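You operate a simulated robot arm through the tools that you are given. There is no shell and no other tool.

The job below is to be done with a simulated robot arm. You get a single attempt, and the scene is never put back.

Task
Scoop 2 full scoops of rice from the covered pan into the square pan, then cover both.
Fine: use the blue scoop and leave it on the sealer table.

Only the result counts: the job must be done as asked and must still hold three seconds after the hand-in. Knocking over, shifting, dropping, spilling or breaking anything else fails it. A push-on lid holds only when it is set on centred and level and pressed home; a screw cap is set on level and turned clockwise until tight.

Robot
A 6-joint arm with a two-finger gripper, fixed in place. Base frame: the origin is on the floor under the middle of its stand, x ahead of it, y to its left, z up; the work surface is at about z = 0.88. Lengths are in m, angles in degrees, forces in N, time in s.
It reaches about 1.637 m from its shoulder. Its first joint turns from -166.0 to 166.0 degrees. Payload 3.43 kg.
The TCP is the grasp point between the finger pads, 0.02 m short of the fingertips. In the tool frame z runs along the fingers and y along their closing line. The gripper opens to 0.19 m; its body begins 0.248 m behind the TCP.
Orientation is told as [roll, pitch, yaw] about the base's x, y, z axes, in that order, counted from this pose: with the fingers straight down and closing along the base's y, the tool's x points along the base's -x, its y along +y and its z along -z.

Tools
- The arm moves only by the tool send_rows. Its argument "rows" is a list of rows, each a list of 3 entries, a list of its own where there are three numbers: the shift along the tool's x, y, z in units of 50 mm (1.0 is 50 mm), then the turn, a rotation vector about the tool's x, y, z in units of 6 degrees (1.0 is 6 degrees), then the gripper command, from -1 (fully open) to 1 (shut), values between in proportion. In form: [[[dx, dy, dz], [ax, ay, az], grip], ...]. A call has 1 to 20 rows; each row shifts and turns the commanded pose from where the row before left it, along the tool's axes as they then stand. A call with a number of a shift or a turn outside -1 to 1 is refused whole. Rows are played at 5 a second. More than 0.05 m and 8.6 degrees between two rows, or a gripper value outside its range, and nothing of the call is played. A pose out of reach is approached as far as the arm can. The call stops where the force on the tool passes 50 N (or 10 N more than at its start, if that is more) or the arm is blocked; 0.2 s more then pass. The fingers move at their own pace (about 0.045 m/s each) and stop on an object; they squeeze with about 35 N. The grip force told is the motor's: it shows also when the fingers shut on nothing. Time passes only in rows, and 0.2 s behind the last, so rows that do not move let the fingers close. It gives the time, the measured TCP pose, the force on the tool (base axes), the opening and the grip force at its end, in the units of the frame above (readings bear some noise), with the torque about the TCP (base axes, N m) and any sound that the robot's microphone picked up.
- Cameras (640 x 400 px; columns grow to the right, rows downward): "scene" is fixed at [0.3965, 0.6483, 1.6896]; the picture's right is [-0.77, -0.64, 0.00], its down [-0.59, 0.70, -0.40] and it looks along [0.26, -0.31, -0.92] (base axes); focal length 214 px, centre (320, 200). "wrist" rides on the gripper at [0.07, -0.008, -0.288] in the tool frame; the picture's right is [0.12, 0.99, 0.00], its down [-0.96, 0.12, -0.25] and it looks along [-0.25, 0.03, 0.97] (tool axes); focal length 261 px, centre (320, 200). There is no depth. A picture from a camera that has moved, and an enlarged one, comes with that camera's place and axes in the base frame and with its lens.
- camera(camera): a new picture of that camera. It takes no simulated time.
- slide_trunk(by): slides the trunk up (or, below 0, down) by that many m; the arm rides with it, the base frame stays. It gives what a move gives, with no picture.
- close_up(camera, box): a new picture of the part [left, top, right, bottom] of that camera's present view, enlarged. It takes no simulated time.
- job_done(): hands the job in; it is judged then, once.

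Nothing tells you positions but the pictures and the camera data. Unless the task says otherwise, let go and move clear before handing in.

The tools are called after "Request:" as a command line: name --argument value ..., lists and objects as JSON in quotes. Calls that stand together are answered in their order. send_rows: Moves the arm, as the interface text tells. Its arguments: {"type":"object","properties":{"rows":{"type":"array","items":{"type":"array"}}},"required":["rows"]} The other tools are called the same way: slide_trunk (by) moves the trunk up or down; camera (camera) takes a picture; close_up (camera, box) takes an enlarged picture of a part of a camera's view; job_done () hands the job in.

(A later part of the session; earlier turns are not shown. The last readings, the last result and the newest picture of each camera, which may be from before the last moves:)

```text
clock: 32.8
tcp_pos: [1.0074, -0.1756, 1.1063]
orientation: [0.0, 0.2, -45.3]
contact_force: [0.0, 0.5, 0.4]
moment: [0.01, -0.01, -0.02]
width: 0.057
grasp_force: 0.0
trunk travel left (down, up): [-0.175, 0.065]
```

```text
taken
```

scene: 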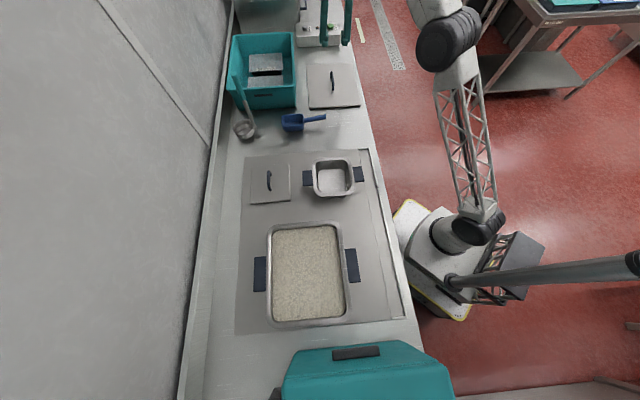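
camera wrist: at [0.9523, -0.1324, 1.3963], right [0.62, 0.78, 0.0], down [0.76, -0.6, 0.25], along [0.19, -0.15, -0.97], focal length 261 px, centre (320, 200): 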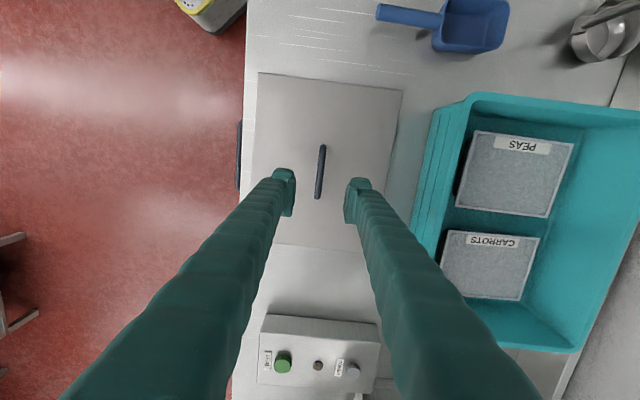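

The big lid lies flat on the counter, clear of the scoop and crate. Now I turn the fingers 90° so they can close across the scoop's handle and move above it.

Request:
send_rows --rows '[[[0, 0, -0.3], [0, 0, -0.94], 0.2], [[0, 0, 0], [0, 0, -0.94], 0.2], [[0, 0, 0], [0, 0, -0.94], 0.2], [[0, 0, 0], [0, 0, -0.94], 0.2], [[0, 0, 0], [0, 0, -0.94], 0.2], [[0, 0, 0], [0, 0, -0.94], 0.2], [[0, 0, 0], [0, 0, -0.94], 0.2], [[0, 0, 0], [0, 0, -0.94], 0.2], [[0, 0, 0], [0, 0, -0.94], 0.2], [[0, 0, 0], [0, 0, -0.94], 0.2], [[0, 0, 0], [0, 0, -0.94], 0.2], [[0, 0, 0], [0, 0, -0.94], 0.2], [[0, 0, 0], [0, 0, -0.94], 0.2], [[0, 0, 0], [0, 0, -0.94], 0.2], [[0, 0, 0], [0, 0, -0.94], 0.2], [[0, 0, 0], [0, 0, -0.94], 0.2]]'

Request:
send_rows --rows '[[[-0.291, 0.758, 0], [0, 0, 0], 0.2], [[-0.291, 0.758, 0], [0, 0, 0], 0.2], [[-0.291, 0.758, 0], [0, 0, 0], 0.2], [[-0.291, 0.758, 0], [0, 0, 0], 0.2], [[-0.291, 0.758, 0], [0, 0, 0], 0.2], [[-0.291, 0.758, 0], [0, 0, 0], 0.2], [[-0.291, 0.758, 0], [0, 0, 0], 0.2]]'

Request:
camera --camera "wrist"

Request:
camera --camera "scene"

```text
clock: 36.2
tcp_pos: [1.0065, -0.1753, 1.1231]
orientation: [-0.1, 0.0, 44.9]
contact_force: [0.2, 0.1, -0.8]
moment: [-0.03, 0.01, -0.03]
width: 0.076
grasp_force: 0.0
trunk travel left (down, up): [-0.175, 0.065]
```

```text
clock: 37.8
tcp_pos: [0.8909, 0.083, 1.1228]
orientation: [-0.1, 0.0, 45.0]
contact_force: [1.1, -0.9, -0.6]
moment: [0.14, 0.12, 0.03]
width: 0.0759
grasp_force: 0.0
trunk travel left (down, up): [-0.175, 0.065]
```

```text
taken
camera wrist: at [0.847, 0.0269, 1.411], right [-0.79, 0.62, 0.0], down [0.6, 0.76, 0.25], along [0.15, 0.19, -0.97], focal length 261 px, centre (320, 200)
```

wrist: 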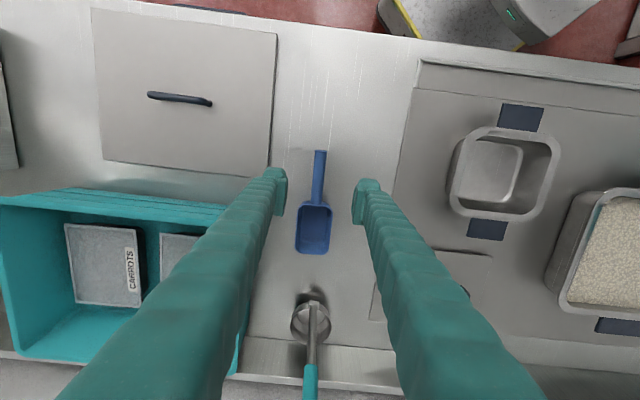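

```text
taken
```

scene: 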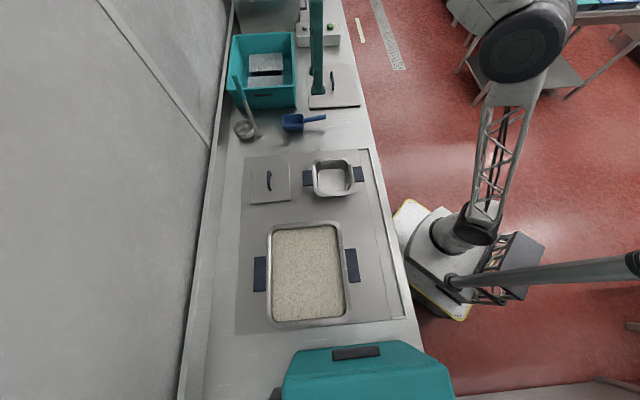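

I'm above the scoop. A closer look at it gives me the grip point and its shape.

Request:
close_up --camera "wrist" --box '[250, 130, 400, 270]'

Request:
close_up --camera "scene" --box '[270, 100, 340, 145]'

Request:
close_up --camera "scene" --box '[240, 145, 400, 335]'

```text
2.86 times, centred on (325, 200) of wrist
camera zoom: at [0.847, 0.0269, 1.411], right [-0.79, 0.62, 0.0], down [0.6, 0.76, 0.25], along [0.15, 0.19, -0.97], focal length 745 px, centre (306, 200)
```

zoom: 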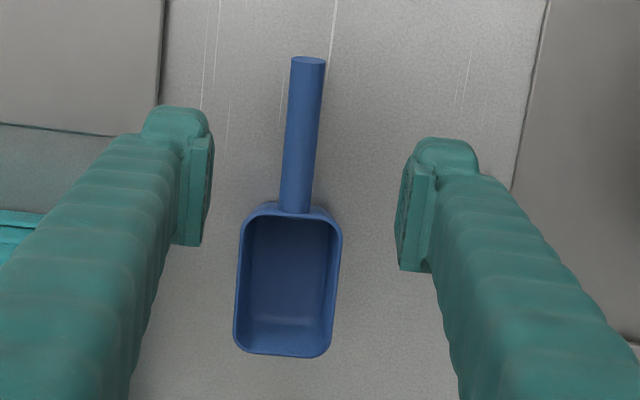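

```text
8.89 times, centred on (305, 122) of scene
camera zoom: at [0.3965, 0.6483, 1.6896], right [-0.77, -0.64, 0.0], down [-0.59, 0.7, -0.4], along [0.26, -0.31, -0.92], focal length 1906 px, centre (453, 889)
```

zoom: 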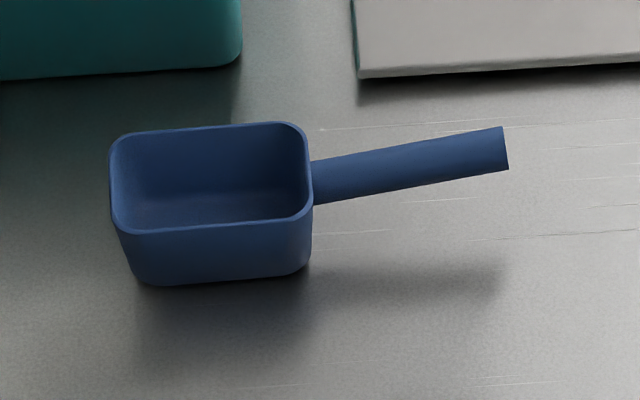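

```text
2.11 times, centred on (320, 240) of scene
camera zoom: at [0.3965, 0.6483, 1.6896], right [-0.77, -0.64, 0.0], down [-0.59, 0.7, -0.4], along [0.26, -0.31, -0.92], focal length 452 px, centre (320, 116)
```

zoom: 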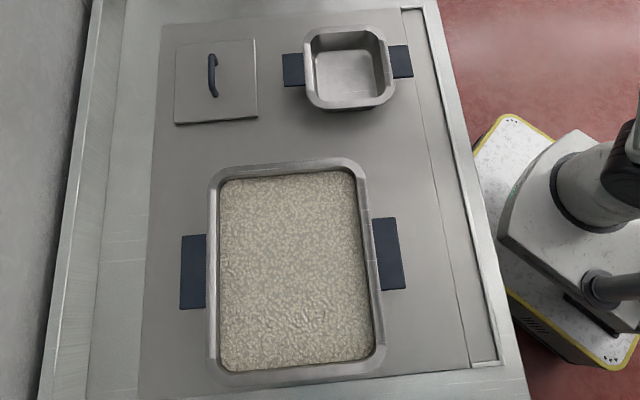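

The scoop is a box-shaped bowl (about 0.106 × 0.07 × 0.05 m) with a 0.1 m round handle at z ≈ 0.93, turned about 2.5° from the counter's axis. I'll align with it, move 27 mm toward the bowl, and descend partway.

Request:
send_rows --rows '[[[-0.54, 0.03, 0.4], [0, 0, -0.42], 0.2], [[0, 0, 0.9], [0, 0, 0], 0.3], [[0, 0, 0.9], [0, 0, 0], 0.3]]'

Request:
close_up --camera "wrist" --box '[230, 110, 410, 270]'

Request:
close_up --camera "scene" --box '[270, 80, 350, 145]'

```text
clock: 38.6
tcp_pos: [0.9084, 0.1043, 1.013]
orientation: [0.0, -0.1, 47.5]
contact_force: [0.5, -0.5, 0.2]
moment: [0.02, -0.08, -0.01]
width: 0.0664
grasp_force: 0.0
trunk travel left (down, up): [-0.175, 0.065]
```

```text
2.50 times, centred on (320, 190) of wrist
camera zoom: at [0.8685, 0.0449, 1.302], right [-0.81, 0.58, 0.0], down [0.57, 0.79, 0.25], along [0.14, 0.2, -0.97], focal length 652 px, centre (320, 225)
```

zoom: 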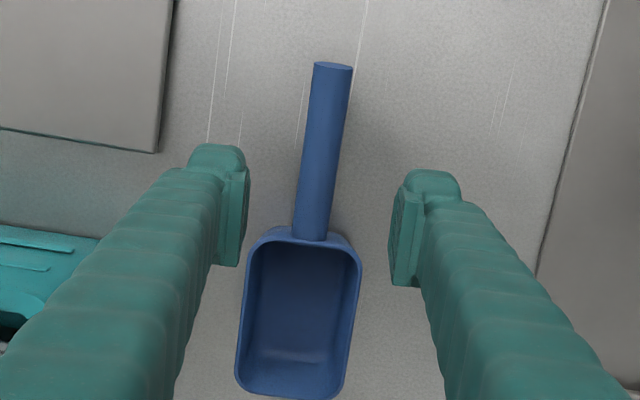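

```text
6.15 times, centred on (310, 112) of scene
camera zoom: at [0.3965, 0.6483, 1.6896], right [-0.77, -0.64, 0.0], down [-0.59, 0.7, -0.4], along [0.26, -0.31, -0.92], focal length 1320 px, centre (382, 738)
```

zoom: 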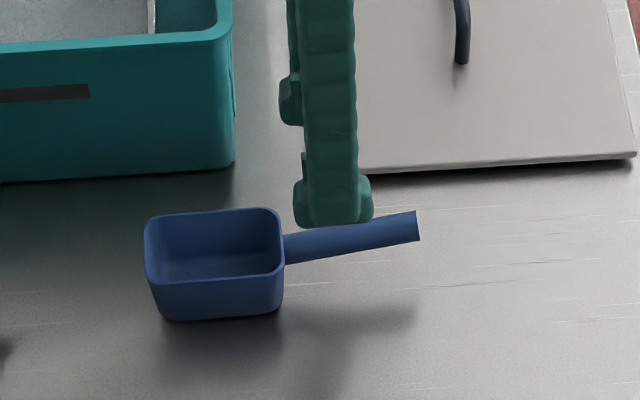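

The fingers straddle the handle squarely, about 3 cm behind the bowl. I'll go down to the handle and close.

Request:
send_rows --rows '[[[0, 0, 0.5], [0, 0, 0], 0.4], [[0, 0, 0.5], [0, 0, 0], 0.4], [[0, 0, 0.5], [0, 0, 0], 0.4], [[0, 0, 0.04], [0, 0, 0], 0.4]]'

Request:
close_up --camera "wrist" --box '[230, 110, 410, 270]'

Request:
close_up --camera "scene" --box '[270, 80, 350, 145]'

```text
clock: 39.6
tcp_pos: [0.9094, 0.1038, 0.9343]
orientation: [0.0, 0.1, 47.5]
contact_force: [0.0, 1.3, -0.7]
moment: [-0.02, 0.01, 0.04]
width: 0.0573
grasp_force: 0.0
trunk travel left (down, up): [-0.175, 0.065]
```

```text
2.50 times, centred on (320, 190) of wrist
camera zoom: at [0.8682, 0.045, 1.2243], right [-0.81, 0.58, 0.0], down [0.57, 0.79, 0.25], along [0.14, 0.2, -0.97], focal length 652 px, centre (320, 225)
```

zoom: 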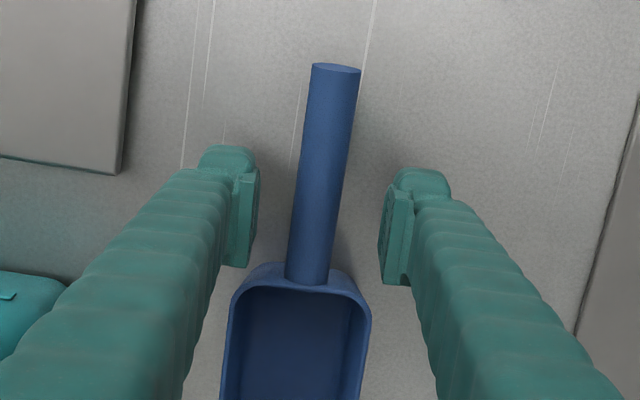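

```text
6.15 times, centred on (310, 112) of scene
camera zoom: at [0.3965, 0.6483, 1.6896], right [-0.77, -0.64, 0.0], down [-0.59, 0.7, -0.4], along [0.26, -0.31, -0.92], focal length 1320 px, centre (382, 738)
```

zoom: 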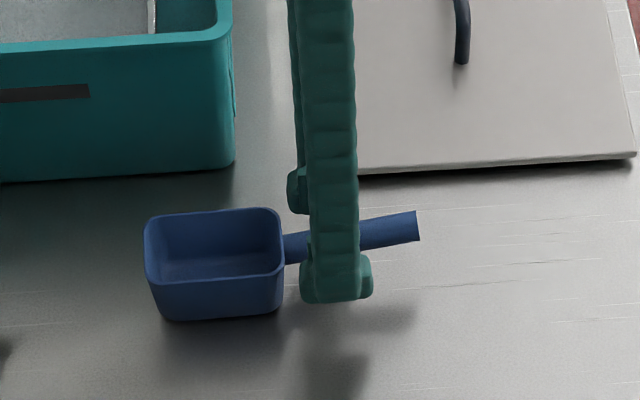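

The handle sits between the pads at about TCP height. Closing.

Request:
send_rows --rows '[[[0, 0, 0], [0, 0, 0], 1], [[0, 0, 0], [0, 0, 0], 1], [[0, 0, 0], [0, 0, 0], 1], [[0, 0, 0], [0, 0, 0], 1], [[0, 0, 0], [0, 0, 0], 1]]'

Request:
close_up --camera "wrist" --box '[230, 110, 410, 270]'

Request:
close_up --camera "scene" --box '[270, 80, 350, 145]'

```text
clock: 40.8
tcp_pos: [0.9084, 0.1035, 0.9362]
orientation: [-0.1, 0.0, 47.6]
contact_force: [0.0, -0.9, -0.7]
moment: [-0.02, 0.05, -0.02]
width: 0.0191
grasp_force: 34.6
trunk travel left (down, up): [-0.175, 0.065]
```

```text
2.50 times, centred on (320, 190) of wrist
camera zoom: at [0.8681, 0.045, 1.2245], right [-0.81, 0.58, 0.0], down [0.57, 0.79, 0.25], along [0.14, 0.2, -0.97], focal length 652 px, centre (320, 225)
```

zoom: 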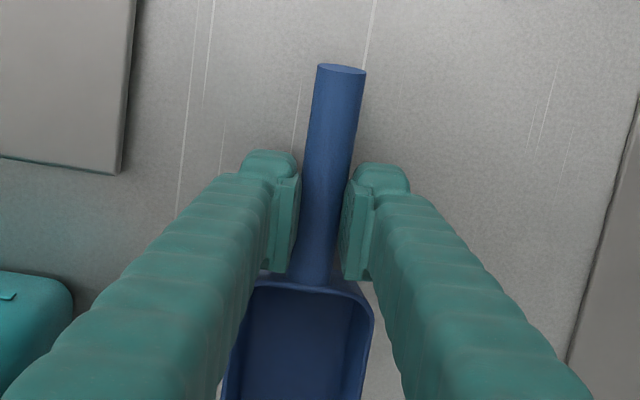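

```text
6.15 times, centred on (310, 112) of scene
camera zoom: at [0.3965, 0.6483, 1.6896], right [-0.77, -0.64, 0.0], down [-0.59, 0.7, -0.4], along [0.26, -0.31, -0.92], focal length 1320 px, centre (382, 738)
```

zoom: 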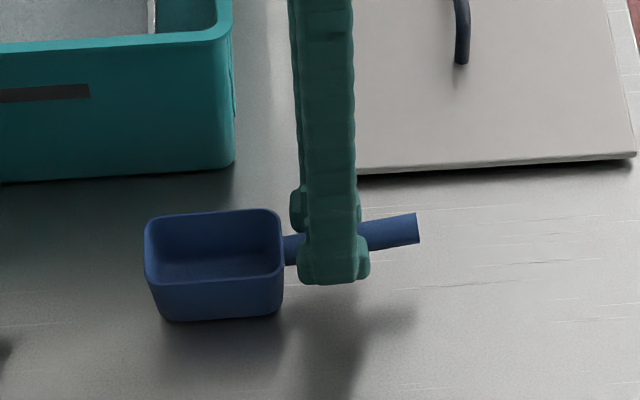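

The scoop is gripped (19 mm handle, 35 N). I'll lift it and move it left, away from the crate, then check that it hangs level.

Request:
send_rows --rows '[[[0, 0, -0.2], [0, 0, 0], 1], [[0, 0, -0.5], [0, 0, 0], 1], [[0, 0, -0.9], [0, 0, 0], 1], [[0, 0, -0.9], [0, 0, 0], 1], [[0, 0, -0.7], [0, 0, 0], 1], [[0, 0.9, 0], [0, 0, 0], 1], [[0, 0.9, 0], [0, 0, 0], 1], [[0, 0.9, 0], [0, 0, 0], 1], [[0, 0.9, 0], [0, 0, 0], 1]]'

Request:
camera --camera "wrist"

Request:
camera --camera "scene"

```text
clock: 42.8
tcp_pos: [0.7755, 0.2278, 1.0972]
orientation: [0.0, 0.0, 47.4]
contact_force: [0.5, -0.4, -0.9]
moment: [0.12, 0.21, -0.01]
width: 0.0194
grasp_force: 34.5
trunk travel left (down, up): [-0.175, 0.065]
```

```text
taken
camera wrist: at [0.7348, 0.1682, 1.3853], right [-0.81, 0.58, 0.0], down [0.57, 0.79, 0.25], along [0.14, 0.2, -0.97], focal length 261 px, centre (320, 200)
```

wrist: 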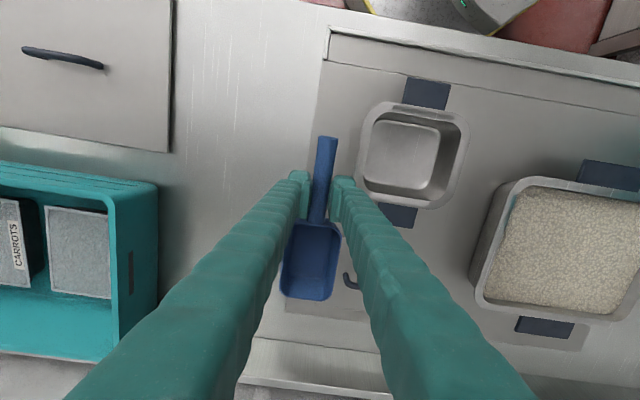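

```text
taken
```

scene: 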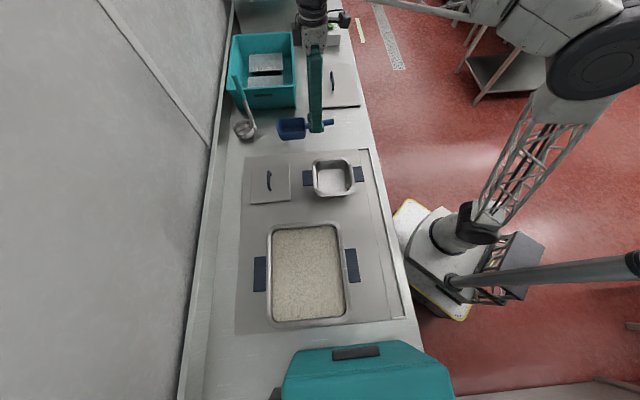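

The scoop hangs level. I'll enlarge the two pans from here to measure them.

Request:
close_up --camera "wrist" --box '[340, 60, 500, 240]'

Request:
close_up --camera "wrist" --box '[440, 130, 640, 350]'

Request:
close_up --camera "scene" --box '[290, 140, 380, 210]'

Request:
close_up --camera "wrist" --box '[260, 120, 380, 320]'

```text
2.22 times, centred on (420, 150) of wrist
camera zoom: at [0.7348, 0.1682, 1.3853], right [-0.81, 0.58, 0.0], down [0.57, 0.79, 0.25], along [0.14, 0.2, -0.97], focal length 579 px, centre (98, 311)
```

zoom: 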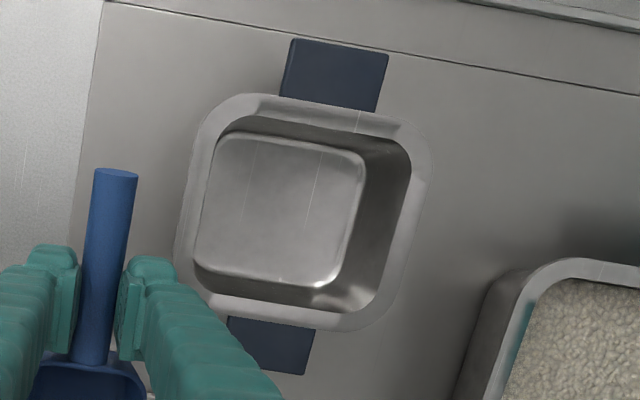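

```text
1.82 times, centred on (540, 240) of wrist
camera zoom: at [0.7348, 0.1682, 1.3853], right [-0.81, 0.58, 0.0], down [0.57, 0.79, 0.25], along [0.14, 0.2, -0.97], focal length 474 px, centre (-80, 127)
```

zoom: 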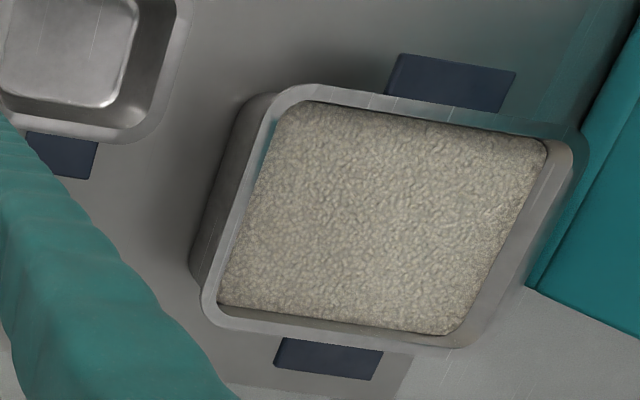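

```text
5.71 times, centred on (335, 175) of scene
camera zoom: at [0.3965, 0.6483, 1.6896], right [-0.77, -0.64, 0.0], down [-0.59, 0.7, -0.4], along [0.26, -0.31, -0.92], focal length 1226 px, centre (234, 343)
```

zoom: 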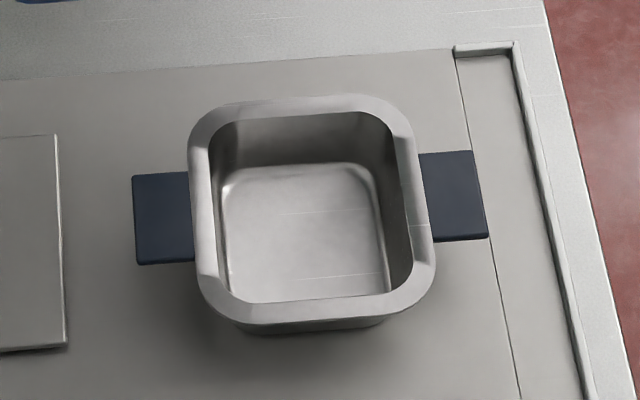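

```text
2.00 times, centred on (320, 220) of wrist
camera zoom: at [0.7348, 0.1682, 1.3853], right [-0.81, 0.58, 0.0], down [0.57, 0.79, 0.25], along [0.14, 0.2, -0.97], focal length 521 px, centre (320, 160)
```

zoom: 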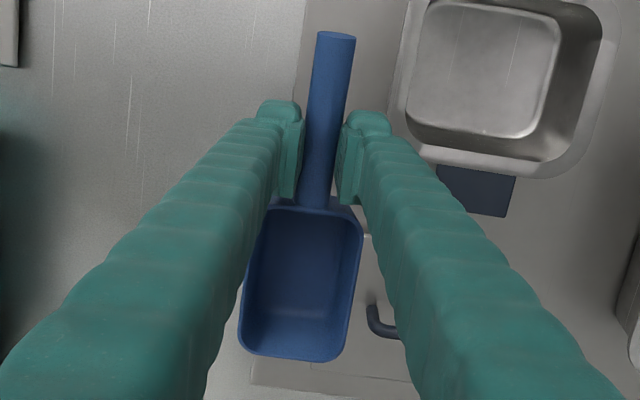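

The square pan is centred at about n 0.648, c 0.244 with its rim at z ≈ 0.954; the rice pan is centred at about n 0.778, c −0.096, with rice about 1 cm below its rim. I'll turn the scoop so its bowl points along the counter (+c) and move it above the rice pan.

Request:
send_rows --rows '[[[0, 0, 0], [0, 0, 0.962], 1], [[0, 0, 0], [0, 0, 0.962], 1], [[0, 0, 0], [0, 0, 0.962], 1], [[0, 0, 0], [0, 0, 0.962], 1], [[0, 0, 0], [0, 0, 0.962], 1], [[0, 0, 0], [0, 0, 0.962], 1], [[0, 0, 0], [0, 0, 0.962], 1], [[0, 0, 0], [0, 0, 0.962], 1], [[0, 0, 0], [0, 0, 0.962], 1], [[0, 0, 0], [0, 0, 0.962], 1], [[0, 0, 0], [0, 0, 0.962], 1], [[0, 0, 0], [0, 0, 0.962], 1], [[0, 0, 0], [0, 0, 0.962], 1], [[0, 0, 0], [0, 0, 0.962], 1], [[0, 0, 0], [0, 0, 0.962], 1], [[0, 0, 0], [0, 0, 0.962], 1]]'

Request:
send_rows --rows '[[[0.881, 0.105, 0], [0, 0, 0], 1], [[0.881, 0.105, 0], [0, 0, 0], 1], [[0.881, 0.105, 0], [0, 0, 0], 1], [[0.881, 0.105, 0], [0, 0, 0], 1], [[0.881, 0.105, 0], [0, 0, 0], 1], [[0.881, 0.105, 0], [0, 0, 0], 1], [[0.881, 0.105, 0], [0, 0, 0], 1], [[0.881, 0.105, 0], [0, 0, 0], 1], [[0.881, 0.105, 0], [0, 0, 0], 1], [[0.881, 0.105, 0], [0, 0, 0], 1], [[0.881, 0.105, 0], [0, 0, 0], 1], [[0.881, 0.105, 0], [0, 0, 0], 1], [[0.881, 0.105, 0], [0, 0, 0], 1]]'

Request:
camera --camera "wrist"

Request:
camera --camera "scene"

```text
clock: 46.2
tcp_pos: [0.7752, 0.2249, 1.0957]
orientation: [0.0, 0.0, -44.9]
contact_force: [-0.8, 0.4, -0.9]
moment: [0.01, 0.04, 0.01]
width: 0.0187
grasp_force: 35.0
trunk travel left (down, up): [-0.175, 0.065]
```

```text
clock: 49.0
tcp_pos: [0.419, 0.6789, 1.0957]
orientation: [0.0, 0.0, -44.9]
contact_force: [-0.2, -0.3, 0.0]
moment: [0.17, 0.13, 0.01]
width: 0.0187
grasp_force: 35.2
trunk travel left (down, up): [-0.175, 0.065]
```

```text
taken
camera wrist: at [0.3638, 0.7214, 1.3854], right [0.62, 0.79, 0.0], down [0.76, -0.6, 0.25], along [0.2, -0.15, -0.97], focal length 261 px, centre (320, 200)
```

wrist: 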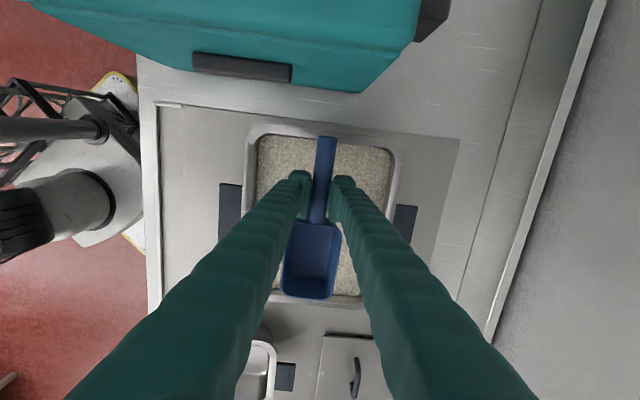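

```text
taken
```

scene: 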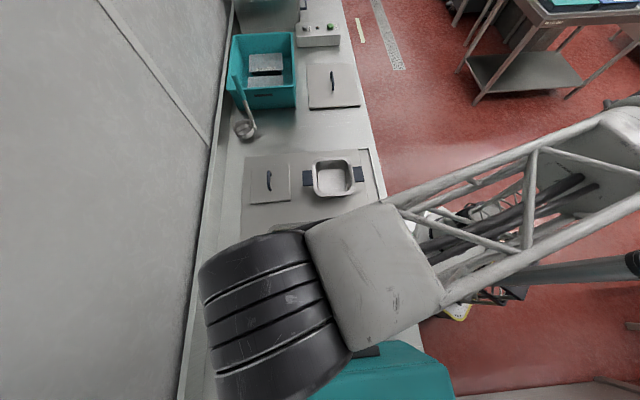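

The scoop is over the rice pan, pointing along it. I'll tilt the bowl's front down about 48° above the rice first and look before digging in.

Request:
send_rows --rows '[[[0, 0, 0], [0, 1, 0], 1], [[0, 0, 0], [0, 1, 0], 1], [[0, 0, 0], [0, 1, 0], 1], [[0, 0, 0], [0, 1, 0], 1], [[0, 0, 0], [0, 1, 0], 1], [[0, 0, 0], [0, 1, 0], 1], [[0, 0, 0], [0, 1, 0], 1], [[0, 0, 0], [0, 1, 0], 1]]'

Request:
camera --camera "wrist"

Request:
camera --camera "scene"

```text
clock: 50.8
tcp_pos: [0.4161, 0.6776, 1.0973]
orientation: [0.1, 48.1, -44.7]
contact_force: [-0.9, 0.3, -0.2]
moment: [-0.05, -0.08, -0.05]
width: 0.0183
grasp_force: 35.2
trunk travel left (down, up): [-0.175, 0.065]
```

```text
taken
camera wrist: at [0.5305, 0.553, 1.342], right [0.64, 0.76, 0.09], down [0.67, -0.5, -0.55], along [-0.37, 0.41, -0.83], focal length 261 px, centre (320, 200)
```

wrist: 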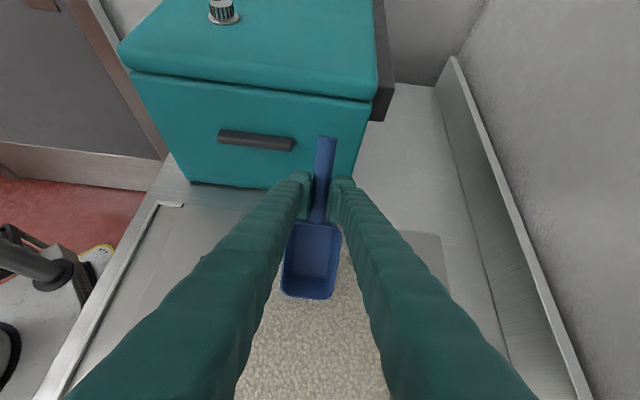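

```text
taken
```

scene: 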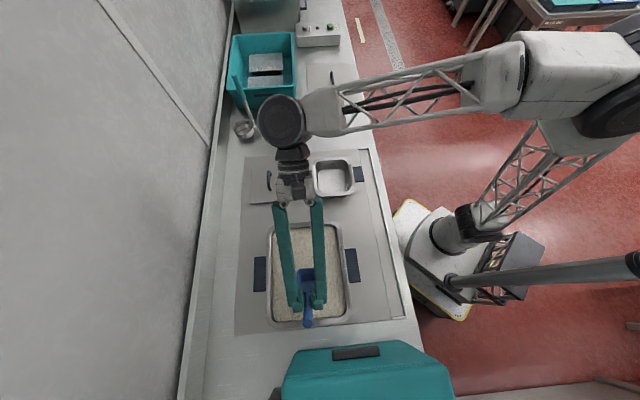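

The tilted pose is reachable and clear. Now I plunge the bowl's front into the rice.

Request:
send_rows --rows '[[[-0.24, 0, 0.296], [0, 0, 0], 1], [[-0.24, 0, 0.296], [0, 0, 0], 1], [[-0.24, 0, 0.296], [0, 0, 0], 1], [[-0.24, 0, 0.296], [0, 0, 0], 1]]'

Request:
camera --camera "wrist"

Request:
close_up --camera "scene" --box '[240, 200, 400, 335]'

```text
clock: 51.8
tcp_pos: [0.4086, 0.6862, 1.0197]
orientation: [-0.1, 48.0, -44.9]
contact_force: [-0.5, 0.4, -0.7]
moment: [0.05, 0.08, 0.02]
width: 0.0001
grasp_force: 34.3
trunk travel left (down, up): [-0.175, 0.065]
```

```text
taken
camera wrist: at [0.5226, 0.5618, 1.2661], right [0.64, 0.76, 0.09], down [0.67, -0.5, -0.55], along [-0.37, 0.41, -0.83], focal length 261 px, centre (320, 200)
```

wrist: 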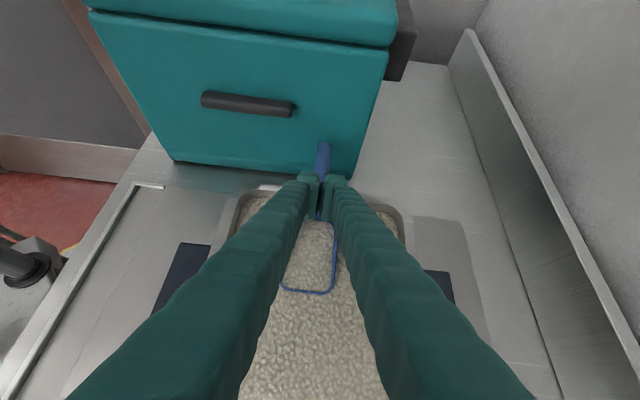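

```text
2.96 times, centred on (320, 268) of scene
camera zoom: at [0.3965, 0.6483, 1.6896], right [-0.77, -0.64, 0.0], down [-0.59, 0.7, -0.4], along [0.26, -0.31, -0.92], focal length 636 px, centre (320, 0)
```

zoom: 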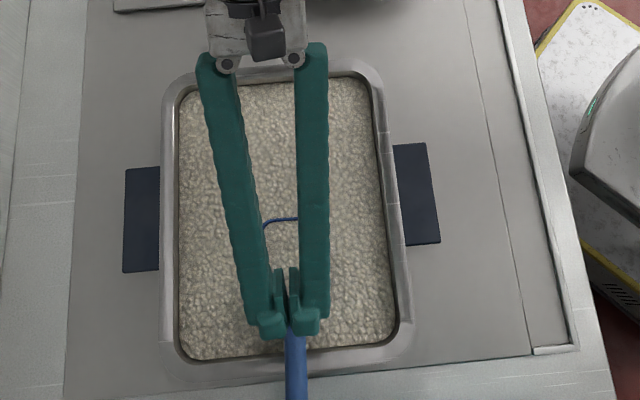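

The gripper now reads fully shut: the handle seems to have slipped out of the pads as the bowl went into the rice. I'll stop and look closely.

Request:
close_up --camera "wrist" --box '[250, 130, 400, 310]'

Request:
close_up --camera "scene" --box '[280, 240, 340, 330]'

```text
2.22 times, centred on (325, 220) of wrist
camera zoom: at [0.5226, 0.5618, 1.2661], right [0.64, 0.76, 0.09], down [0.67, -0.5, -0.55], along [-0.37, 0.41, -0.83], focal length 579 px, centre (309, 156)
```

zoom: 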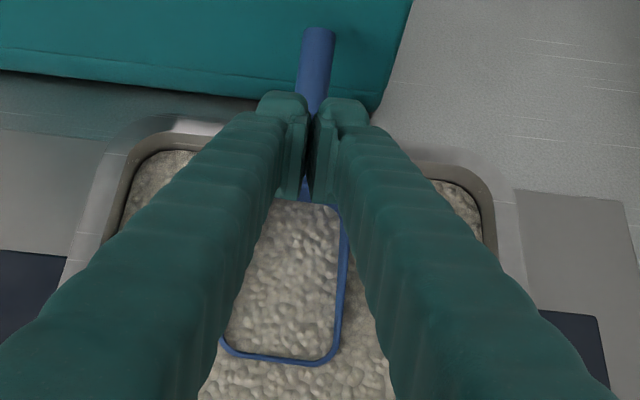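

```text
4.44 times, centred on (310, 285) of scene
camera zoom: at [0.3965, 0.6483, 1.6896], right [-0.77, -0.64, 0.0], down [-0.59, 0.7, -0.4], along [0.26, -0.31, -0.92], focal length 953 px, centre (364, -178)
```

zoom: 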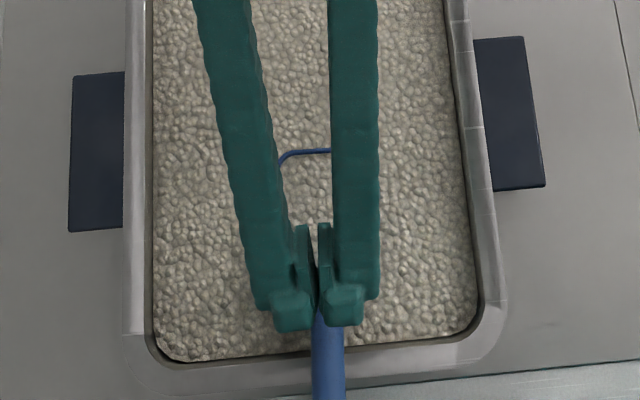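

The bowl sits in the rice and looks filled; the fingers have closed just above the handle. I'll back off straight along the fingers to get a clear view of how the scoop is lying.

Request:
send_rows --rows '[[[0, 0, -0.4], [0, 0, 0], 1], [[0, 0, -0.8], [0, 0, 0], 1], [[0, 0, -0.8], [0, 0, 0], 0.4], [[0, 0, -0.4], [0, 0, 0], 0.4]]'

Request:
camera --camera "wrist"

Request:
close_up --camera "scene" --box '[240, 200, 400, 360]'

```text
clock: 52.8
tcp_pos: [0.4715, 0.6227, 1.1014]
orientation: [-0.1, 48.0, -44.9]
contact_force: [0.5, 0.1, 0.0]
moment: [-0.02, 0.01, 0.01]
width: 0.0517
grasp_force: 0.1
trunk travel left (down, up): [-0.175, 0.065]
```

```text
taken
camera wrist: at [0.5845, 0.4989, 1.3481], right [0.64, 0.76, 0.09], down [0.67, -0.5, -0.55], along [-0.37, 0.41, -0.83], focal length 261 px, centre (320, 200)
```

wrist: 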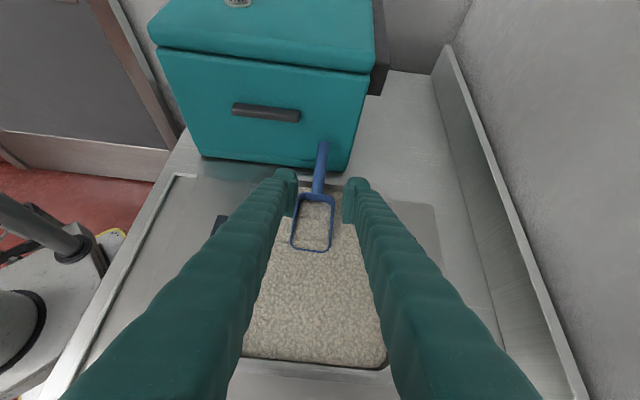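

```text
2.50 times, centred on (320, 280) of scene
camera zoom: at [0.3965, 0.6483, 1.6896], right [-0.77, -0.64, 0.0], down [-0.59, 0.7, -0.4], along [0.26, -0.31, -0.92], focal length 536 px, centre (320, 0)
```

zoom: 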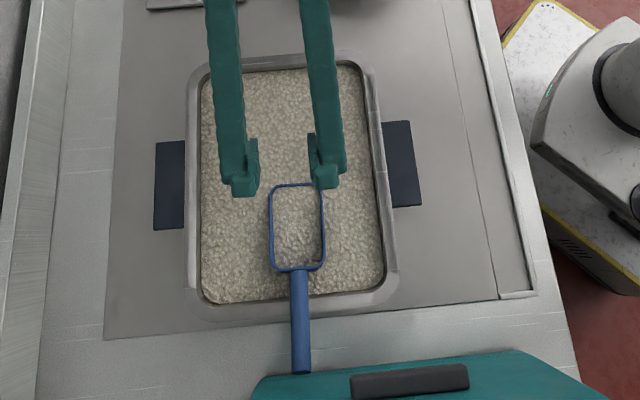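

The scoop lies in the rice with its handle over the pan's left rim, and nothing has spilled. I'll enlarge both views to work out its tilt and height for re-gripping.

Request:
close_up --camera "wrist" --box '[260, 130, 380, 270]'

Request:
close_up --camera "scene" --box '[290, 265, 345, 360]'

```text
2.86 times, centred on (320, 200) of wrist
camera zoom: at [0.5845, 0.4989, 1.3481], right [0.64, 0.76, 0.09], down [0.67, -0.5, -0.55], along [-0.37, 0.41, -0.83], focal length 745 px, centre (320, 200)
```

zoom: 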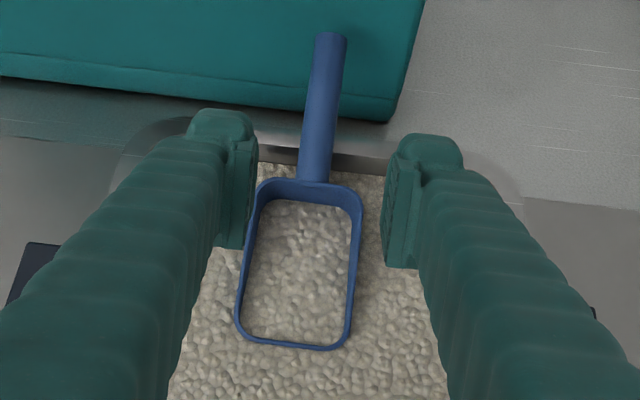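

```text
4.21 times, centred on (318, 312) of scene
camera zoom: at [0.3965, 0.6483, 1.6896], right [-0.77, -0.64, 0.0], down [-0.59, 0.7, -0.4], along [0.26, -0.31, -0.92], focal length 903 px, centre (330, -274)
```

zoom: 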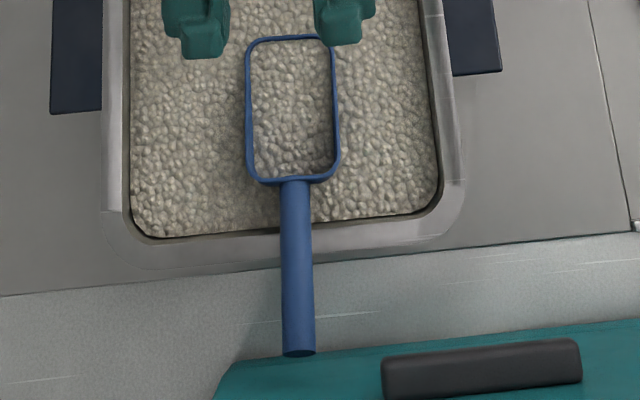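

The scoop rests with its bowl front on the pan floor and its handle on the pan's left rim, tilted roughly 15–18°, the handle's outer half free between rim and cooler. My earlier grip held the handle too near the fingertips; I'll re-grip deeper on the free part, with the fingers leaned 30°.

Request:
send_rows --rows '[[[0, 0, 0], [0, -1, 0], 0.4], [[0, 0, 0], [0, -1, 0], 0.4], [[0, 0, 0], [0, -1, 0], 0.4], [[0.4475, 0.0065, 0.605], [0, 0, 0], 0.4], [[0.4475, 0.0065, 0.605], [0, 0, 0], 0.4], [[0.4475, 0.0065, 0.605], [0, 0, 0], 0.4], [[0.4475, 0.0065, 0.605], [0, 0, 0], 0.4]]'

Request:
camera --camera "wrist"

Request:
close_up --camera "scene" --box '[240, 200, 400, 380]'

```text
clock: 54.4
tcp_pos: [0.377, 0.7213, 1.0412]
orientation: [0.0, 30.0, -45.0]
contact_force: [0.7, 0.3, -0.3]
moment: [0.09, 0.06, -0.05]
width: 0.057
grasp_force: 0.0
trunk travel left (down, up): [-0.175, 0.065]
```

```text
taken
camera wrist: at [0.4313, 0.656, 1.3265], right [0.63, 0.78, 0.06], down [0.76, -0.59, -0.27], along [-0.17, 0.21, -0.96], focal length 261 px, centre (320, 200)
```

wrist: 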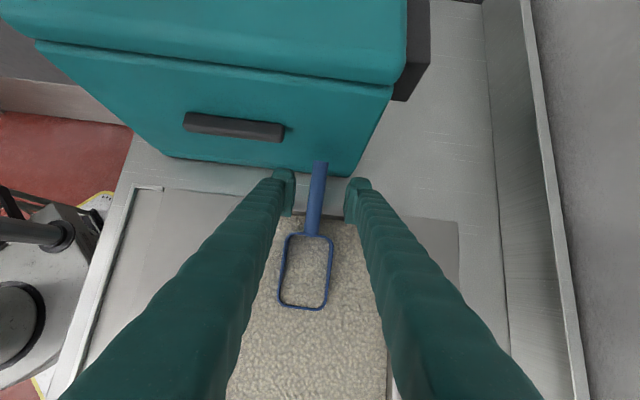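

```text
2.22 times, centred on (320, 290) of scene
camera zoom: at [0.3965, 0.6483, 1.6896], right [-0.77, -0.64, 0.0], down [-0.59, 0.7, -0.4], along [0.26, -0.31, -0.92], focal length 477 px, centre (320, 0)
```

zoom: 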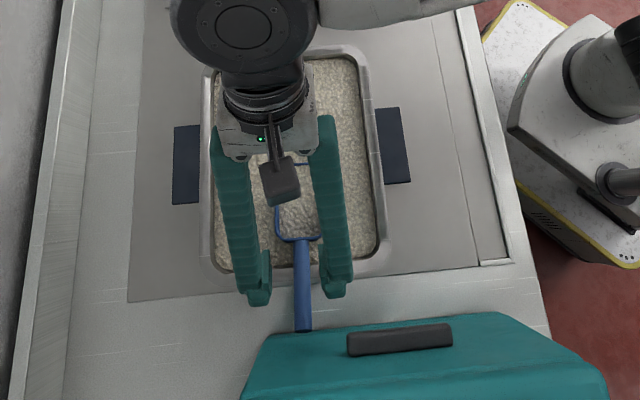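

Request:
close_up --camera "wrist" --box '[250, 140, 390, 320]'

Request:
close_up --camera "scene" --box '[280, 280, 350, 365]'

```text
2.22 times, centred on (320, 230) of wrist
camera zoom: at [0.4313, 0.656, 1.3265], right [0.63, 0.78, 0.06], down [0.76, -0.59, -0.27], along [-0.17, 0.21, -0.96], focal length 579 px, centre (320, 133)
```

zoom: 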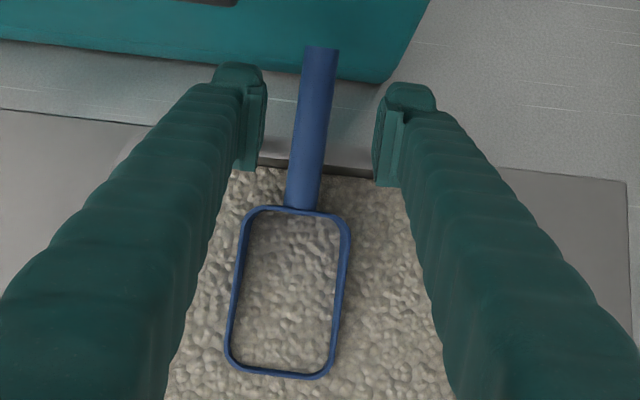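

```text
4.71 times, centred on (315, 322) of scene
camera zoom: at [0.3965, 0.6483, 1.6896], right [-0.77, -0.64, 0.0], down [-0.59, 0.7, -0.4], along [0.26, -0.31, -0.92], focal length 1009 px, centre (344, -376)
```

zoom: 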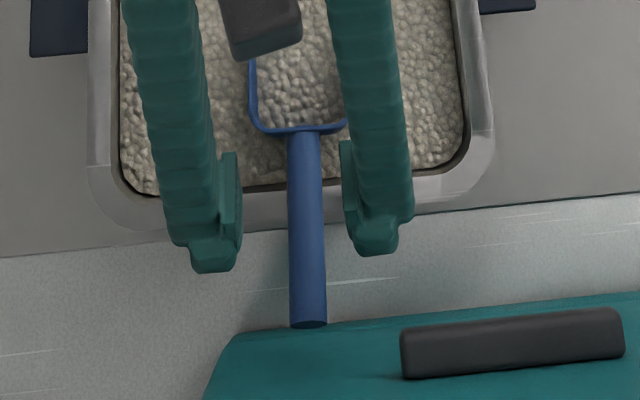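

The handle passes about 3 mm to the near side of the fingers' centre line, roughly 75 mm ahead along the fingers. I'll correct and advance, then close.

Request:
send_rows --rows '[[[0, -0.06, 0.4], [0, 0, 0], 0.4], [[0, 0, 0.5], [0, 0, 0], 0.4], [[0, 0, 0.5], [0, 0, 0], 0.4], [[0, 0, 0.16], [0, 0, 0], 0.4]]'

Request:
close_up --camera "wrist" --box '[250, 140, 390, 320]'

Request:
close_up --camera "scene" --box '[280, 280, 350, 365]'

```text
clock: 55.4
tcp_pos: [0.3465, 0.746, 0.9726]
orientation: [-0.1, 30.1, -45.0]
contact_force: [-0.4, -0.5, -0.3]
moment: [0.03, -0.03, 0.03]
width: 0.057
grasp_force: 0.0
trunk travel left (down, up): [-0.175, 0.065]
```

```text
2.22 times, centred on (320, 230) of wrist
camera zoom: at [0.4004, 0.6806, 1.2585], right [0.63, 0.78, 0.06], down [0.76, -0.59, -0.27], along [-0.17, 0.21, -0.96], focal length 579 px, centre (320, 133)
```

zoom: 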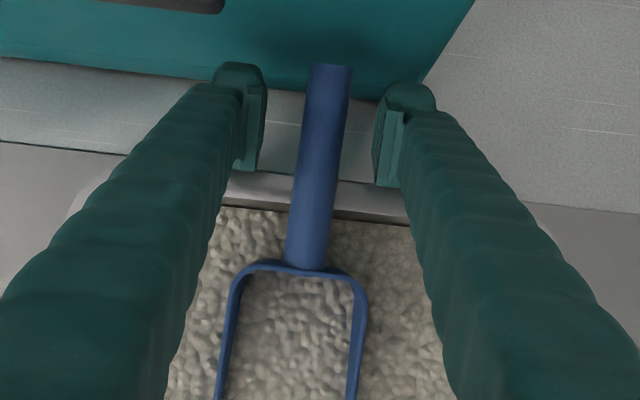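

```text
4.71 times, centred on (315, 322) of scene
camera zoom: at [0.3965, 0.6483, 1.6896], right [-0.77, -0.64, 0.0], down [-0.59, 0.7, -0.4], along [0.26, -0.31, -0.92], focal length 1009 px, centre (344, -376)
```

zoom: 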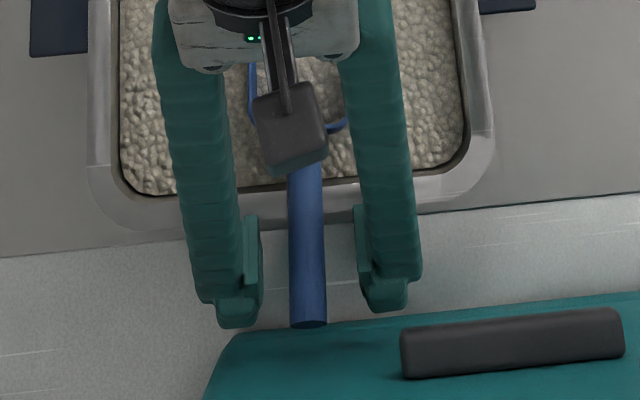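

The axis still seems a few millimetres beyond the TCP, so I advance 8 mm more and then close.

Request:
send_rows --rows '[[[0, 0, 0.18], [0, 0, 0], 0.4], [[0, 0, 0], [0, 0, 0], 1], [[0, 0, 0], [0, 0, 0], 1], [[0, 0, 0], [0, 0, 0], 1], [[0, 0, 0], [0, 0, 0], 1], [[0, 0, 0], [0, 0, 0], 1]]'

Request:
close_up --camera "wrist" --box '[250, 140, 390, 320]'

Request:
close_up --camera "scene" --box '[280, 280, 350, 365]'

```text
clock: 56.8
tcp_pos: [0.3421, 0.7484, 0.9664]
orientation: [0.0, 30.0, -45.0]
contact_force: [-0.4, -1.8, -0.2]
moment: [0.05, 0.1, -0.05]
width: 0.0166
grasp_force: 34.9
trunk travel left (down, up): [-0.175, 0.065]
```

```text
2.22 times, centred on (320, 230) of wrist
camera zoom: at [0.3964, 0.6838, 1.2505], right [0.63, 0.78, 0.06], down [0.76, -0.59, -0.27], along [-0.17, 0.21, -0.96], focal length 579 px, centre (320, 133)
```

zoom: 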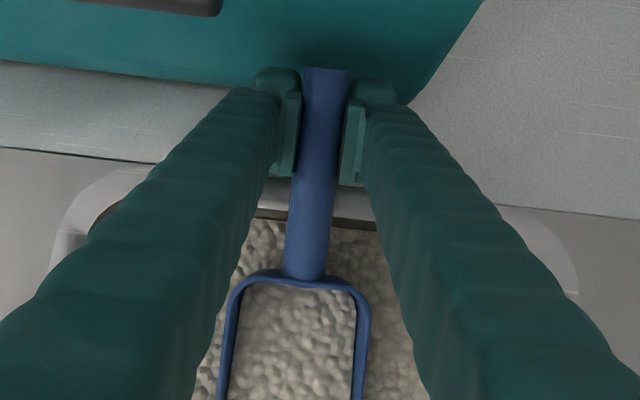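

```text
4.71 times, centred on (315, 322) of scene
camera zoom: at [0.3965, 0.6483, 1.6896], right [-0.77, -0.64, 0.0], down [-0.59, 0.7, -0.4], along [0.26, -0.31, -0.92], focal length 1009 px, centre (344, -376)
```

zoom: 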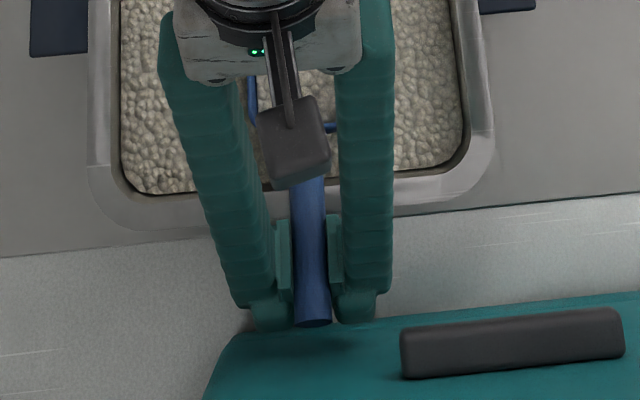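

The handle is gripped again. I'll lift gently by 2 cm and check whether the scoop follows.

Request:
send_rows --rows '[[[0.1, 0, -0.173], [0, 0, 0], 1], [[0.1, 0, -0.173], [0, 0, 0], 1], [[0, 0, 0], [0, 0, 0], 1]]'

Request:
camera --camera "wrist"

Request:
close_up --camera "wrist" --box '[250, 140, 390, 320]'

```text
clock: 57.6
tcp_pos: [0.3417, 0.7504, 0.9836]
orientation: [0.0, 30.1, -44.9]
contact_force: [0.2, -0.9, -2.1]
moment: [0.21, 0.15, 0.02]
width: 0.0168
grasp_force: 35.4
trunk travel left (down, up): [-0.175, 0.065]
```

```text
taken
camera wrist: at [0.3961, 0.6848, 1.27], right [0.63, 0.78, 0.06], down [0.76, -0.59, -0.27], along [-0.17, 0.21, -0.96], focal length 261 px, centre (320, 200)
```

wrist: 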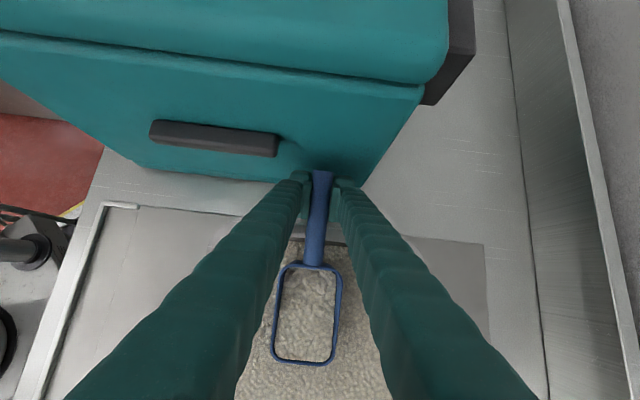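

```text
2.22 times, centred on (320, 230) of wrist
camera zoom: at [0.3961, 0.6848, 1.27], right [0.63, 0.78, 0.06], down [0.76, -0.59, -0.27], along [-0.17, 0.21, -0.96], focal length 579 px, centre (320, 133)
```

zoom: 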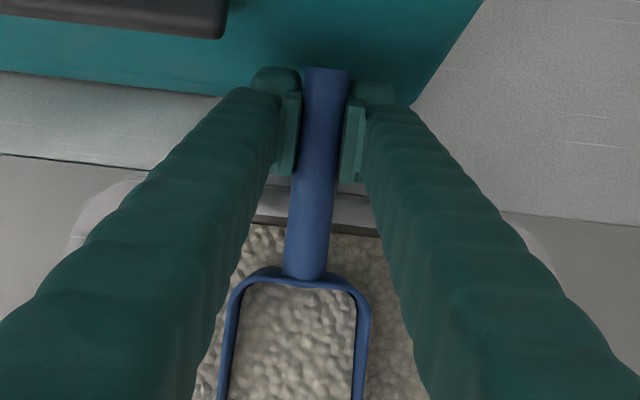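

The scoop came along and now weighs about 2 N, so it carries rice. I'll lift it out of the rice while bringing it level, staying over the pan.

Request:
send_rows --rows '[[[0.15, 0, -0.26], [0, 0, 0], 1], [[0.15, 0, -0.26], [0, -0.7, 0], 1], [[0.12, 0, -0.27], [0, -0.7, 0], 1], [[0.1, 0, -0.28], [0, -0.7, 0], 1], [[0.1, 0, -0.28], [0, -0.7, 0], 1], [[0, 0, 0], [0, 0, 0], 1]]'

Request:
camera --camera "wrist"

Request:
camera --camera "scene"

```text
clock: 59.0
tcp_pos: [0.3436, 0.7499, 1.0598]
orientation: [-0.1, 13.0, -44.9]
contact_force: [0.6, -0.3, -2.2]
moment: [0.17, 0.18, 0.02]
width: 0.0165
grasp_force: 35.5
trunk travel left (down, up): [-0.175, 0.065]
```

```text
taken
camera wrist: at [0.3365, 0.7444, 1.358], right [0.62, 0.79, 0.03], down [0.79, -0.62, 0.02], along [0.03, 0.01, -1.0], focal length 261 px, centre (320, 200)
```

wrist: 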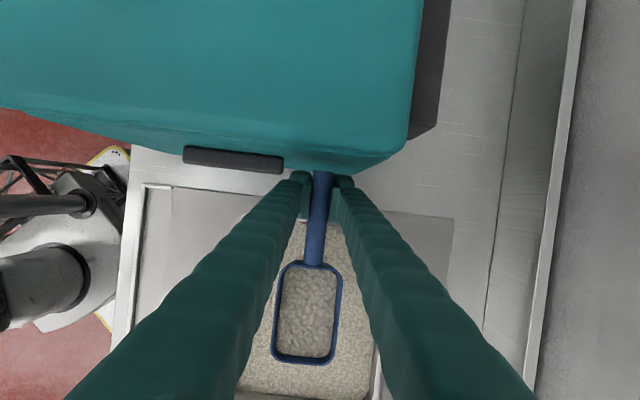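

```text
taken
```

scene: 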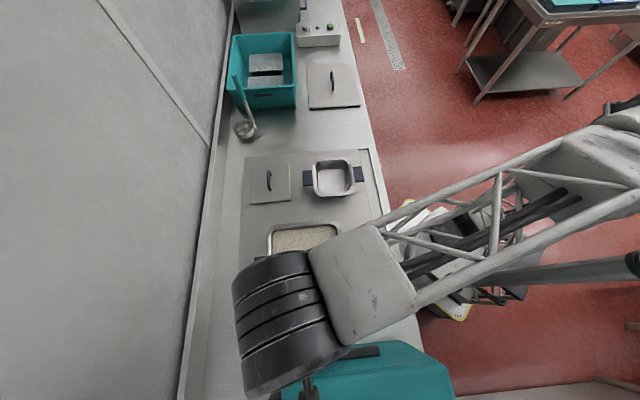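

The scoop is out and holds rice. I'll check the fill level.

Request:
close_up --camera "wrist" --box '[240, 160, 400, 400]'

Request:
close_up --camera "wrist" --box '[260, 240, 360, 380]'

```text
1.67 times, centred on (320, 280) of wrist
camera zoom: at [0.3365, 0.7444, 1.358], right [0.62, 0.79, 0.03], down [0.79, -0.62, 0.02], along [0.03, 0.01, -1.0], focal length 434 px, centre (320, 67)
```

zoom: 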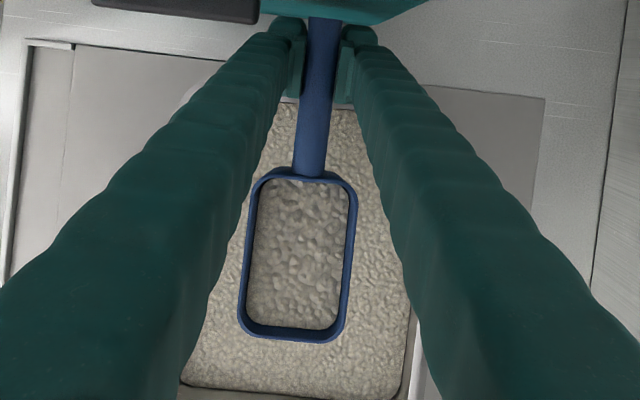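

```text
2.86 times, centred on (310, 310) of wrist
camera zoom: at [0.3365, 0.7444, 1.358], right [0.62, 0.79, 0.03], down [0.79, -0.62, 0.02], along [0.03, 0.01, -1.0], focal length 745 px, centre (349, -114)
```

zoom: 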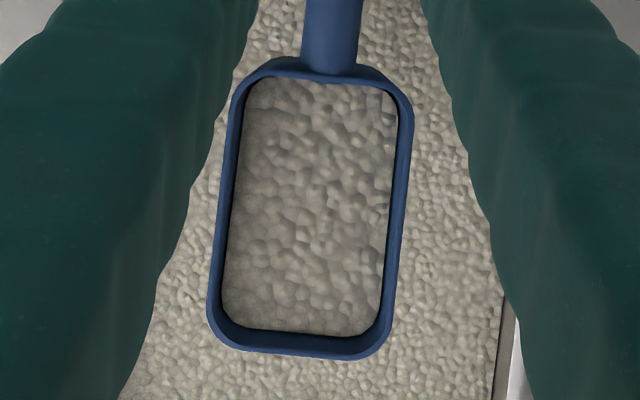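

The bowl is only about three-quarters full, so I'll dip again with this firmer grip. First I shift the scoop back over the middle of the pan.

Request:
send_rows --rows '[[[-0.565, 0, -0.13], [0, 0, 0], 1], [[-0.565, 0, -0.13], [0, 0, 0], 1], [[-0.565, 0, -0.13], [0, 0, 0], 1], [[0, 0, 0], [0, 0, 0], 1]]'

Request:
camera --camera "wrist"

Request:
camera --camera "scene"

```text
clock: 60.0
tcp_pos: [0.4044, 0.6866, 1.0593]
orientation: [0.1, 13.2, -44.8]
contact_force: [0.6, 0.9, -2.3]
moment: [0.18, 0.21, 0.0]
width: 0.0164
grasp_force: 34.5
trunk travel left (down, up): [-0.175, 0.065]
```

```text
taken
camera wrist: at [0.3974, 0.6817, 1.3568], right [0.62, 0.79, 0.03], down [0.79, -0.62, 0.02], along [0.03, 0.01, -1.0], focal length 261 px, centre (320, 200)
```

wrist: 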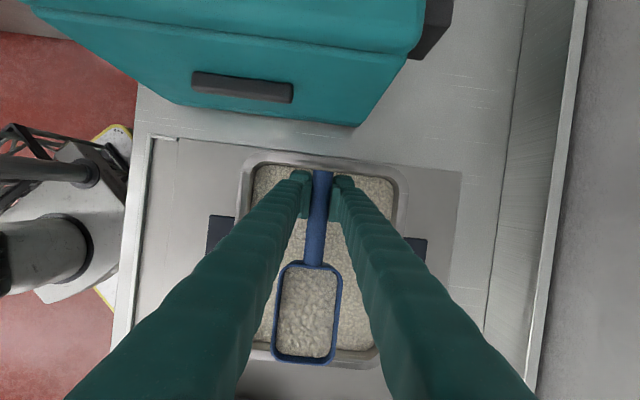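

```text
taken
```

scene: 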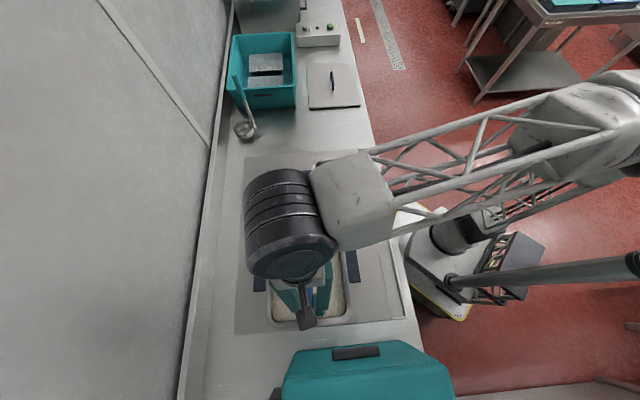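

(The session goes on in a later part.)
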